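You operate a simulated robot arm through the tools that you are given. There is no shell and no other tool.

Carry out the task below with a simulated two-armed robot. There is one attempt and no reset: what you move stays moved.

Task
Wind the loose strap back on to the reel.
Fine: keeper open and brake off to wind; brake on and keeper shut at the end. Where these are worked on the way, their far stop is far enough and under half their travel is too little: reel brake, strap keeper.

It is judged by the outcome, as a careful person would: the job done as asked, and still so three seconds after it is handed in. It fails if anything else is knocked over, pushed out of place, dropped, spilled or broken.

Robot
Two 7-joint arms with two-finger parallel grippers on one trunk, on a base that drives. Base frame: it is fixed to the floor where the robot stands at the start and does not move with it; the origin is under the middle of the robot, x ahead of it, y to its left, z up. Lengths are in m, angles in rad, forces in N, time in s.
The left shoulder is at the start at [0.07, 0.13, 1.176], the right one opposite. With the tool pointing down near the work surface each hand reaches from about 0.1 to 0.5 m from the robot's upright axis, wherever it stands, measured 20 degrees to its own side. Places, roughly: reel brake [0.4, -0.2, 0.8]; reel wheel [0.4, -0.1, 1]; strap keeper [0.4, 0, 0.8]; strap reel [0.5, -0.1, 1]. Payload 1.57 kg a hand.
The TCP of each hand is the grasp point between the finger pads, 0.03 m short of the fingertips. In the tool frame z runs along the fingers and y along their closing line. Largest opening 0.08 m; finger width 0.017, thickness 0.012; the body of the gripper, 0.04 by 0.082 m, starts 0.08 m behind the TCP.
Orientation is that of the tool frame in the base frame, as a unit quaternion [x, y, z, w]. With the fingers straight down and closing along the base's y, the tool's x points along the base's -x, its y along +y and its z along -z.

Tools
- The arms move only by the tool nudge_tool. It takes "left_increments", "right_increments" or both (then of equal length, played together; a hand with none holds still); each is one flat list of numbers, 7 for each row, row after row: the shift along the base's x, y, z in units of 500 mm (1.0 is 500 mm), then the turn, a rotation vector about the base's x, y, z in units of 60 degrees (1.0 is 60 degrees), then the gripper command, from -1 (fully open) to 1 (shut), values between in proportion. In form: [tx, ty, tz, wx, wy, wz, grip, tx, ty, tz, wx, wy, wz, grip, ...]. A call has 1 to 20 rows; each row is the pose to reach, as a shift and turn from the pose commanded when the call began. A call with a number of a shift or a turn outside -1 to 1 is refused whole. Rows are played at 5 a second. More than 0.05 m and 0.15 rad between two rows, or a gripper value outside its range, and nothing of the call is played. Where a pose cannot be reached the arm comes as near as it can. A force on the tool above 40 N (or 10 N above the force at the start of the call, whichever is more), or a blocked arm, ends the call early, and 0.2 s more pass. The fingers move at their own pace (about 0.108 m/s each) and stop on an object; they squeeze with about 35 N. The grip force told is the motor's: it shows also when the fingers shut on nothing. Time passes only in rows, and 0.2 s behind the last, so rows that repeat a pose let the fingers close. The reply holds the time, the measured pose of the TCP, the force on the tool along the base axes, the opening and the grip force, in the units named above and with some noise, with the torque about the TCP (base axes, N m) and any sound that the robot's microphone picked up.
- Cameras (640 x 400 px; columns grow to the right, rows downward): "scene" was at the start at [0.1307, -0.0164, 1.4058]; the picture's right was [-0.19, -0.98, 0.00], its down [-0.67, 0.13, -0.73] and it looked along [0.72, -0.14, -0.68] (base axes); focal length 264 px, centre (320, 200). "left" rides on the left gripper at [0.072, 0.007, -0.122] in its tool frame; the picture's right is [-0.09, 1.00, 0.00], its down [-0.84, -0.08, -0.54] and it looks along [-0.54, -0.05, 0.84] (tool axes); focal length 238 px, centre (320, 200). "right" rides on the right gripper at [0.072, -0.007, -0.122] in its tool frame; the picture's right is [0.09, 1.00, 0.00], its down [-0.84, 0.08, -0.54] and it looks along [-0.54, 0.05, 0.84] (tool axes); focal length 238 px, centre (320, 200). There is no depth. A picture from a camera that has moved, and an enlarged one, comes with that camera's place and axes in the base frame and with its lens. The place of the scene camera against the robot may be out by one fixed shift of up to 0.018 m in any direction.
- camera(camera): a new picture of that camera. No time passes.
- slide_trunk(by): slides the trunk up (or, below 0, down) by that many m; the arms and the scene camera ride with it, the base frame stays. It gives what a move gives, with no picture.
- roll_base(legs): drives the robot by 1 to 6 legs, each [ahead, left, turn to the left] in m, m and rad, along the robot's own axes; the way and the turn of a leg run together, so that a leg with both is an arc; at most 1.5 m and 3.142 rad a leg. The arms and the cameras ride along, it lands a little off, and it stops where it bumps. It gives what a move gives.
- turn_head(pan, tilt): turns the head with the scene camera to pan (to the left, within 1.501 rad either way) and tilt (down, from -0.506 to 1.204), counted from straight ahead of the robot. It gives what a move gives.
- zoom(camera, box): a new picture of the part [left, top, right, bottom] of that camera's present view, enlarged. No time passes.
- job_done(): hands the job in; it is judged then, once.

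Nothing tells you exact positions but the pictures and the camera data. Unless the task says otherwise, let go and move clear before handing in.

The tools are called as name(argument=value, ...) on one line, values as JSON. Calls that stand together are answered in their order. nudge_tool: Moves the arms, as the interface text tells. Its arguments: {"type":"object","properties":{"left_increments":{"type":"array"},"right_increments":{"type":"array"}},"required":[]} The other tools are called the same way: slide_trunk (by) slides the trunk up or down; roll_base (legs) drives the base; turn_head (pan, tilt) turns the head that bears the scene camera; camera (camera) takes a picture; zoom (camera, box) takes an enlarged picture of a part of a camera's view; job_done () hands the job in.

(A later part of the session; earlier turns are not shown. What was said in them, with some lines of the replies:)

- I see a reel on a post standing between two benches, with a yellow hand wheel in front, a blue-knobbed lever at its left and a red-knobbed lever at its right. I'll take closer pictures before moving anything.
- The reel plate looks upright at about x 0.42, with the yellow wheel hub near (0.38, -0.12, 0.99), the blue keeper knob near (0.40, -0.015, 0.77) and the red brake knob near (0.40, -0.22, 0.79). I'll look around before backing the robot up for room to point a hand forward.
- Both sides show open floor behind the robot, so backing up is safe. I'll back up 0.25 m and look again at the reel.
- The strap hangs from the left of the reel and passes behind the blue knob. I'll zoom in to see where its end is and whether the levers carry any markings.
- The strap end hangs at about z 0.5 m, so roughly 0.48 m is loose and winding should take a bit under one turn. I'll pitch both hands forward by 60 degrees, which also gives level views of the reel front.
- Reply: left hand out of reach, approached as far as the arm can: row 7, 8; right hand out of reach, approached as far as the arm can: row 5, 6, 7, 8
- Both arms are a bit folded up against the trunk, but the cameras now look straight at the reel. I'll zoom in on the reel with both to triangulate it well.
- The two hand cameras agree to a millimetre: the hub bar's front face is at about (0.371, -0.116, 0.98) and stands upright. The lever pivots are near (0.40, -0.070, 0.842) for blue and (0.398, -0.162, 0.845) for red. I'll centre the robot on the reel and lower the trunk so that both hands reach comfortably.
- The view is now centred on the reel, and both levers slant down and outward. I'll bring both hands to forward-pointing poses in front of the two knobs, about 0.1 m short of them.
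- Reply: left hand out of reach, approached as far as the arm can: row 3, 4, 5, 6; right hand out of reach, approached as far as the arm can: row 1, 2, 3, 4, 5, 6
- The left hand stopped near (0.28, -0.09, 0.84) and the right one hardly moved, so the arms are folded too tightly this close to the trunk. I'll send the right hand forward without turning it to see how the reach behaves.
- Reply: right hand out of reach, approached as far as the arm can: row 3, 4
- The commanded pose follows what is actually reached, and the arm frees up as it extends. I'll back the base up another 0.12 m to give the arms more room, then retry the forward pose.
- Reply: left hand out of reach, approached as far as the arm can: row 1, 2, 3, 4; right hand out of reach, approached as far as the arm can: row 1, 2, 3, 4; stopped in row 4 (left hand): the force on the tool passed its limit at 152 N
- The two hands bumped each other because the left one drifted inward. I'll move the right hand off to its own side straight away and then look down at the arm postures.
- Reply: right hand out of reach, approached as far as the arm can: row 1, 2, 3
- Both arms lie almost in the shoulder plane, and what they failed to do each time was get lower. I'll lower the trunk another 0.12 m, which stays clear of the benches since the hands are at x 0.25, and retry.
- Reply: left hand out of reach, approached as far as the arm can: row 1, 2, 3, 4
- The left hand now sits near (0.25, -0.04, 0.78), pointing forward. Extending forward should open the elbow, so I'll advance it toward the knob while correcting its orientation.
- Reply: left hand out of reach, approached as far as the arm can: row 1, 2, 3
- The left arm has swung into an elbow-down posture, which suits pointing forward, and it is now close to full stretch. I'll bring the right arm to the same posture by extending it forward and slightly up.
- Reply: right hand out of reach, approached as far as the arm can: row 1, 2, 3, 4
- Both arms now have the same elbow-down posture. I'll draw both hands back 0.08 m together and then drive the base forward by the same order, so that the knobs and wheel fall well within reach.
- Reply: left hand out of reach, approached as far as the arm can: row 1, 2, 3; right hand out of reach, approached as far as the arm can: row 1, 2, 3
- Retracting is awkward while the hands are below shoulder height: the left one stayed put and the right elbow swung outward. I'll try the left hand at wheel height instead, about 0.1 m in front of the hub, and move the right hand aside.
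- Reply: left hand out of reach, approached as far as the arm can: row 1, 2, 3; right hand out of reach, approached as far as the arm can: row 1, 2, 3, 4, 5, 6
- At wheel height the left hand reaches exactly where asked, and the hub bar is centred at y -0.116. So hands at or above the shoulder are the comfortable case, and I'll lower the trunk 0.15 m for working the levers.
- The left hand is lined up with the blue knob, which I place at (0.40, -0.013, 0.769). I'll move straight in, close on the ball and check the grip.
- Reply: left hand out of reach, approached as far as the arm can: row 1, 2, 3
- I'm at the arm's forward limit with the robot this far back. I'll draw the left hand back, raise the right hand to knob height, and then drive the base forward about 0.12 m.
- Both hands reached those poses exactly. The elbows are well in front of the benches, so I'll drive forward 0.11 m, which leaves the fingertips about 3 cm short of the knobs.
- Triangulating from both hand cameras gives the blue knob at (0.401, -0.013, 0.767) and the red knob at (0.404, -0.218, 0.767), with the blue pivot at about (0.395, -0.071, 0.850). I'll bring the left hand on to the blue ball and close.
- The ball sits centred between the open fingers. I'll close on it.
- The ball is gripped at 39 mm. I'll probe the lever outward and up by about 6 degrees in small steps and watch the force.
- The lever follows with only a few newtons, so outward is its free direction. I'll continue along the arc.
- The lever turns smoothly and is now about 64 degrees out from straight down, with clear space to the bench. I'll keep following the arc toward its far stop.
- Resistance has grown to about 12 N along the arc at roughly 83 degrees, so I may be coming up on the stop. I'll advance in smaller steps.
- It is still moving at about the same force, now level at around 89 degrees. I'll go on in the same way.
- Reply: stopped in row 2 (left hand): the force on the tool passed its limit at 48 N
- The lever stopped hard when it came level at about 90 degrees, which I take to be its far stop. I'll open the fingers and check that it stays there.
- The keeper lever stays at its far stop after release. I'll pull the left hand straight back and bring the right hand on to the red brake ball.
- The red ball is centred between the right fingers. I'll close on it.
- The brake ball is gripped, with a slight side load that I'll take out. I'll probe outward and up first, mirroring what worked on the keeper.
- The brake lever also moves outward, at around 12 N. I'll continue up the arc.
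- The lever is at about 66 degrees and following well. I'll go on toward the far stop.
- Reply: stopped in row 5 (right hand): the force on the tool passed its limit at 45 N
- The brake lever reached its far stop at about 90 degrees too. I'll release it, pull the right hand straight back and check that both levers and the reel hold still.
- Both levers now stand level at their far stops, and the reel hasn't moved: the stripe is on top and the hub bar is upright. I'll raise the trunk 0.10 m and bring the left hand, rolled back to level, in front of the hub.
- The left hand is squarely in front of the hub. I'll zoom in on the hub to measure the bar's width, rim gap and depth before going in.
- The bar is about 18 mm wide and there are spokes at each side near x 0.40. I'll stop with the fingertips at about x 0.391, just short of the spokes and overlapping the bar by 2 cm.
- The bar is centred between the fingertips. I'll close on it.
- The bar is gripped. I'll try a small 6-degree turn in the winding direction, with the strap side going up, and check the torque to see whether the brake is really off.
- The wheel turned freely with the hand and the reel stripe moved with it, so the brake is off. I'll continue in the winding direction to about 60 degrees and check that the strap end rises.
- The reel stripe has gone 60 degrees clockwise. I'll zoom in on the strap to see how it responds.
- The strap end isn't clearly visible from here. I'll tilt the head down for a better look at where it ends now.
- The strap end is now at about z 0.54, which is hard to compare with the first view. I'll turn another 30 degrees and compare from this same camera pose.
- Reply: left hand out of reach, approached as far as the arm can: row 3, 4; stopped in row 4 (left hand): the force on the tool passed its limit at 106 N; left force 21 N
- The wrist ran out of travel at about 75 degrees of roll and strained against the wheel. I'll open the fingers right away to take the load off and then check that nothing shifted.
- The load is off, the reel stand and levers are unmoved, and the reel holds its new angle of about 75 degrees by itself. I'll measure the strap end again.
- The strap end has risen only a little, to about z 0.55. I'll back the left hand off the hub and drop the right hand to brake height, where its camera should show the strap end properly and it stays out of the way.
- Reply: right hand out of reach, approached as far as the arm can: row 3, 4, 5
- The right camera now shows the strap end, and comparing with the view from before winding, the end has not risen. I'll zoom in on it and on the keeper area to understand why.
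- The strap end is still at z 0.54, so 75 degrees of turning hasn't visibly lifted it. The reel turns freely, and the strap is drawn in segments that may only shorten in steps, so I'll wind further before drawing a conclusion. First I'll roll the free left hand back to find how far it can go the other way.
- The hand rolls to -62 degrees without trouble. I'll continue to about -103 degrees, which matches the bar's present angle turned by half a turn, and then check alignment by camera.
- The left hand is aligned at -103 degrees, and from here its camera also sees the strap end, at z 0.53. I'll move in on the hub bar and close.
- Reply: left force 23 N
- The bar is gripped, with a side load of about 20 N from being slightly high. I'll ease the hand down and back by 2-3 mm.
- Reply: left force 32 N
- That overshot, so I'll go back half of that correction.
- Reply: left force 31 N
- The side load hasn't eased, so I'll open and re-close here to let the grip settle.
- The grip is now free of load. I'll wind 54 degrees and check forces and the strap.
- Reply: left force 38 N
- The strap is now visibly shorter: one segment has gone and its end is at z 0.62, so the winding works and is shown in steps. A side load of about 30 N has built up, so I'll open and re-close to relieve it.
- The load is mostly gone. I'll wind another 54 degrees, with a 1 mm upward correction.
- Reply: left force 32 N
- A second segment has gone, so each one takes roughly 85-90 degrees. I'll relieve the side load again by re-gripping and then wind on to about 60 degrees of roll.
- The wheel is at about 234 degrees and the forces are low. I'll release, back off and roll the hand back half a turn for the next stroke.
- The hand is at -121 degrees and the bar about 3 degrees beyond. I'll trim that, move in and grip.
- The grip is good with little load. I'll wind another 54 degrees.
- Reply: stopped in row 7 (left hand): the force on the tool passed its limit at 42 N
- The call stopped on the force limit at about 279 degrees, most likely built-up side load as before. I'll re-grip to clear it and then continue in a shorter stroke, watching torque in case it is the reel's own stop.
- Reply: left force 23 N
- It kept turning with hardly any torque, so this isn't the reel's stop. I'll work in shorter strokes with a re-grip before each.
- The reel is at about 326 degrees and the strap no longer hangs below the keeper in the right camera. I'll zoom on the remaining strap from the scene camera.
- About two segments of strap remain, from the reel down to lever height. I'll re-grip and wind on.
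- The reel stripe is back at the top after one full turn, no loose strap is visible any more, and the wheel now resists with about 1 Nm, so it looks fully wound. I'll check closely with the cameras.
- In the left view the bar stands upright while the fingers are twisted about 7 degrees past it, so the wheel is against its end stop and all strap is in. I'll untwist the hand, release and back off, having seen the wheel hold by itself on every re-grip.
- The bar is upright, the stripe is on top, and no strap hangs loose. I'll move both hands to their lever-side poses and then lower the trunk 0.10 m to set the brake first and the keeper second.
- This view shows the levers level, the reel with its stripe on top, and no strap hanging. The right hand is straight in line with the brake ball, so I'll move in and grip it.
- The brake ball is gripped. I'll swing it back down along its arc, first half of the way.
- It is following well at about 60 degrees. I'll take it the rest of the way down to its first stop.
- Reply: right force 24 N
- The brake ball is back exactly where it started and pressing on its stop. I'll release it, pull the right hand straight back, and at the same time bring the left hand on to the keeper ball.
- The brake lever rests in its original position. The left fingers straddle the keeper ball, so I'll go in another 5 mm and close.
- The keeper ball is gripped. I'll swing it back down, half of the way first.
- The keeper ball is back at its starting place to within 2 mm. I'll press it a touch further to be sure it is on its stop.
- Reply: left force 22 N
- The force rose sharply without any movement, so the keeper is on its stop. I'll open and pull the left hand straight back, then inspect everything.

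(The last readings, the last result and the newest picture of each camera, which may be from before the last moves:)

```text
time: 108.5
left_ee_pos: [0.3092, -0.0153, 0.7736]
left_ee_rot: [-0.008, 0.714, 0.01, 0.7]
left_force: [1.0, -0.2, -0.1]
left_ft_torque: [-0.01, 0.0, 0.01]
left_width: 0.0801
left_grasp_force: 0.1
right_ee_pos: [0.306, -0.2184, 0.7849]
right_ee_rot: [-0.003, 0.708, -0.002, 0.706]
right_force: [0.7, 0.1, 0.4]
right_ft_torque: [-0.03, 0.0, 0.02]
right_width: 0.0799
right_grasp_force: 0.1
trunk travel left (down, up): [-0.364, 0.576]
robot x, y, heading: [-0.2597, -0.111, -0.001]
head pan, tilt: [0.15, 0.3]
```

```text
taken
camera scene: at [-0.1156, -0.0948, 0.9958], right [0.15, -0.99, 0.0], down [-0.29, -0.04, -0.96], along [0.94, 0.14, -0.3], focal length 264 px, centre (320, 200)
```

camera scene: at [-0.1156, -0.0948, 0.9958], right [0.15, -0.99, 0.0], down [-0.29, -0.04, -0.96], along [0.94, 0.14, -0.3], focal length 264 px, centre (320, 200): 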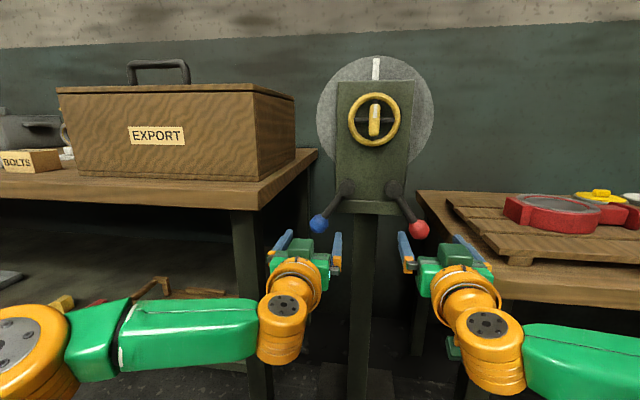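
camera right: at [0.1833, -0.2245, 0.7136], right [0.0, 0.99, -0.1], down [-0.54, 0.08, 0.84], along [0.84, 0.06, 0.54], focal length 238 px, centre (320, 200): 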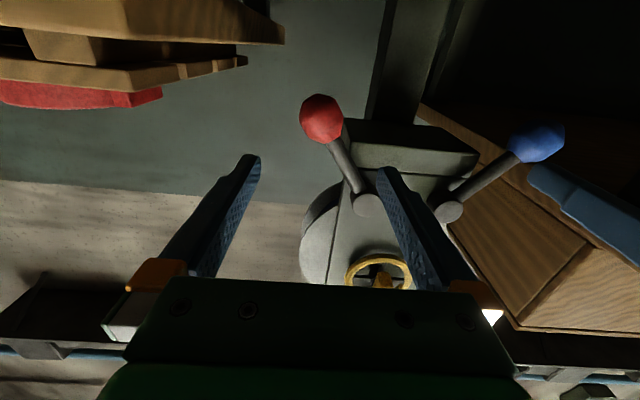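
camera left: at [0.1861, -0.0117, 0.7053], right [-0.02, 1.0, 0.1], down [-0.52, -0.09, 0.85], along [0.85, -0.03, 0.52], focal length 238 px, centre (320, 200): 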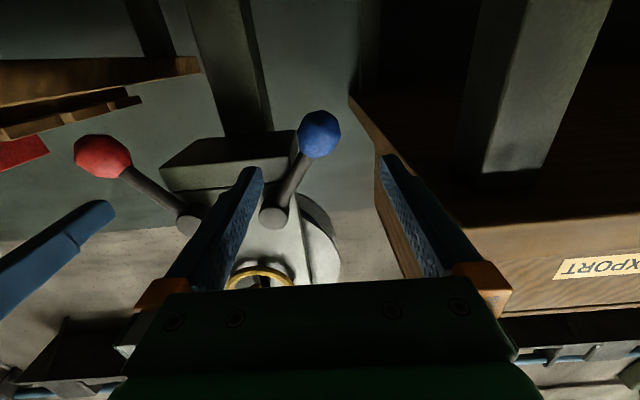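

Both levers are back at their start stops, the reel stripe is on top and no strap hangs. I'll take a close look at the reel, then back the robot clear.

zoom(camera="scene", box=[290, 40, 460, 260])

roll_base(legs=[[-0.2, 0, 0]])

turn_head(pan=0.0, tilt=0.3)

camera(camera="scene")

camera(camera="left")

camera(camera="right")

```text
1.82 times, centred on (375, 150) of scene
camera zoom: at [-0.1156, -0.0948, 0.9958], right [0.15, -0.99, 0.0], down [-0.29, -0.04, -0.96], along [0.94, 0.14, -0.3], focal length 481 px, centre (220, 291)
```

zoom: 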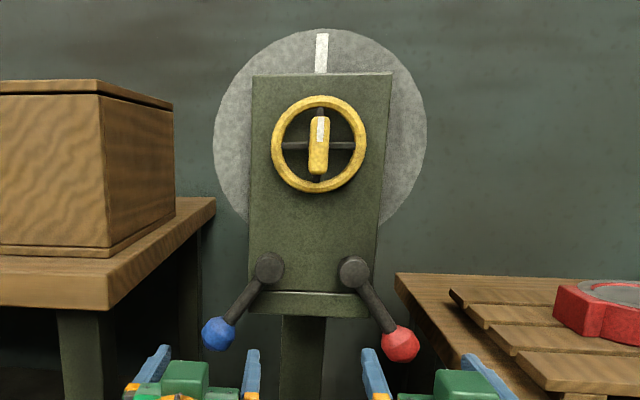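

```text
time: 110.1
left_ee_pos: [0.1094, -0.015, 0.7743]
left_ee_rot: [-0.007, 0.714, 0.01, 0.7]
left_force: [0.7, 0.0, -0.1]
left_ft_torque: [-0.02, 0.02, 0.0]
left_width: 0.08
left_grasp_force: 0.0
right_ee_pos: [0.1056, -0.2188, 0.7848]
right_ee_rot: [-0.005, 0.708, -0.001, 0.706]
right_force: [-0.7, 0.0, 0.2]
right_ft_torque: [-0.01, 0.02, 0.01]
right_width: 0.08
right_grasp_force: 0.0
trunk travel left (down, up): [-0.364, 0.576]
robot x, y, heading: [-0.4578, -0.1078, 0.001]
head pan, tilt: [0.15, 0.3]
```

```text
time: 110.8
left_ee_pos: [0.1087, -0.016, 0.7743]
left_ee_rot: [-0.008, 0.714, 0.01, 0.7]
left_force: [-0.1, 0.2, -0.3]
left_ft_torque: [-0.04, -0.01, 0.01]
left_width: 0.0799
left_grasp_force: 0.0
right_ee_pos: [0.1046, -0.2188, 0.7842]
right_ee_rot: [-0.004, 0.708, -0.002, 0.706]
right_force: [0.3, 0.1, 0.0]
right_ft_torque: [0.0, -0.01, 0.01]
right_width: 0.0798
right_grasp_force: 0.0
trunk travel left (down, up): [-0.364, 0.576]
robot x, y, heading: [-0.4589, -0.1081, -0.001]
head pan, tilt: [0.0, 0.3]
```

```text
taken
camera scene: at [-0.3143, -0.109, 0.9957], right [0.0, -1.0, 0.0], down [-0.3, 0.0, -0.96], along [0.96, 0.0, -0.3], focal length 264 px, centre (320, 200)
```

scene: 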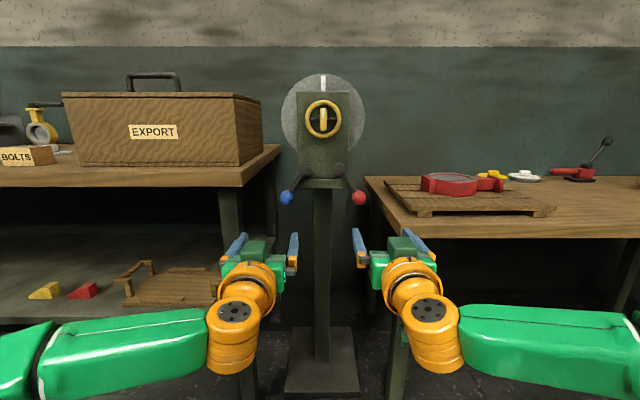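

```text
taken
camera left: at [-0.0134, -0.0122, 0.7051], right [-0.02, 1.0, 0.1], down [-0.52, -0.09, 0.85], along [0.85, -0.03, 0.52], focal length 238 px, centre (320, 200)
```

left: 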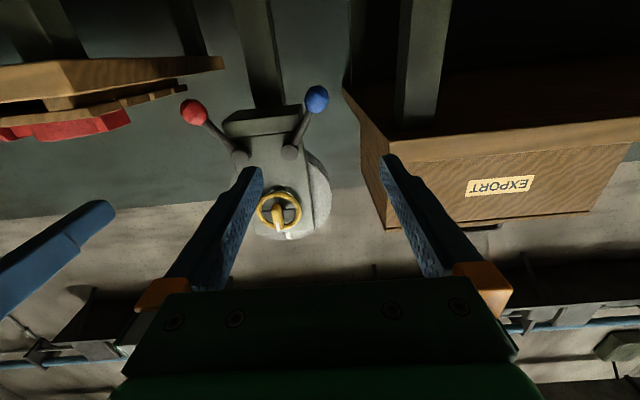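

```text
taken
camera right: at [-0.0166, -0.2248, 0.7135], right [0.0, 0.99, -0.1], down [-0.54, 0.08, 0.84], along [0.84, 0.06, 0.54], focal length 238 px, centre (320, 200)
```

right: 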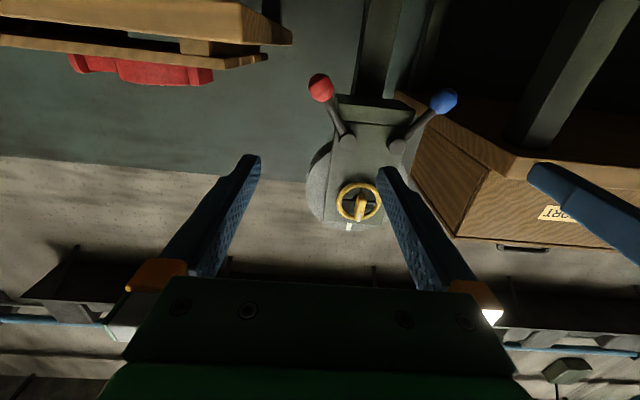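

The reel is at its end stop with no loose strap, the red brake lever and blue keeper lever are back at their stops, and both hands are open and well clear. The items on the benches look unmoved, so I'm handing the job in.

job_done()

```text
The job is handed in.
```

The loose strap is wound fully back on to the reel, and I've handed the job in. I haven't had a verdict back.

- **Winding:** I moved the keeper and the brake to their far stops. I then turned the hub one full turn, until it met its own stop and no strap was hanging.
- **At the end:** I put the brake back first and the keeper second, each pressed on to the stop where it started. I took those start positions to be "on" and "shut". The wheel turned freely with both levers at their far stops, but I didn't try turning it after setting the brake.
- **Surroundings:** The reel stand and the items on the benches look unmoved. The hands are open and the robot is backed about 0.2 m away.

Two forces went well over the limit along the way. The two hands bumped each other once (152 N). The left wrist also ran out of travel while gripping the hub (106 N). I saw no damage or shift afterwards in either case.
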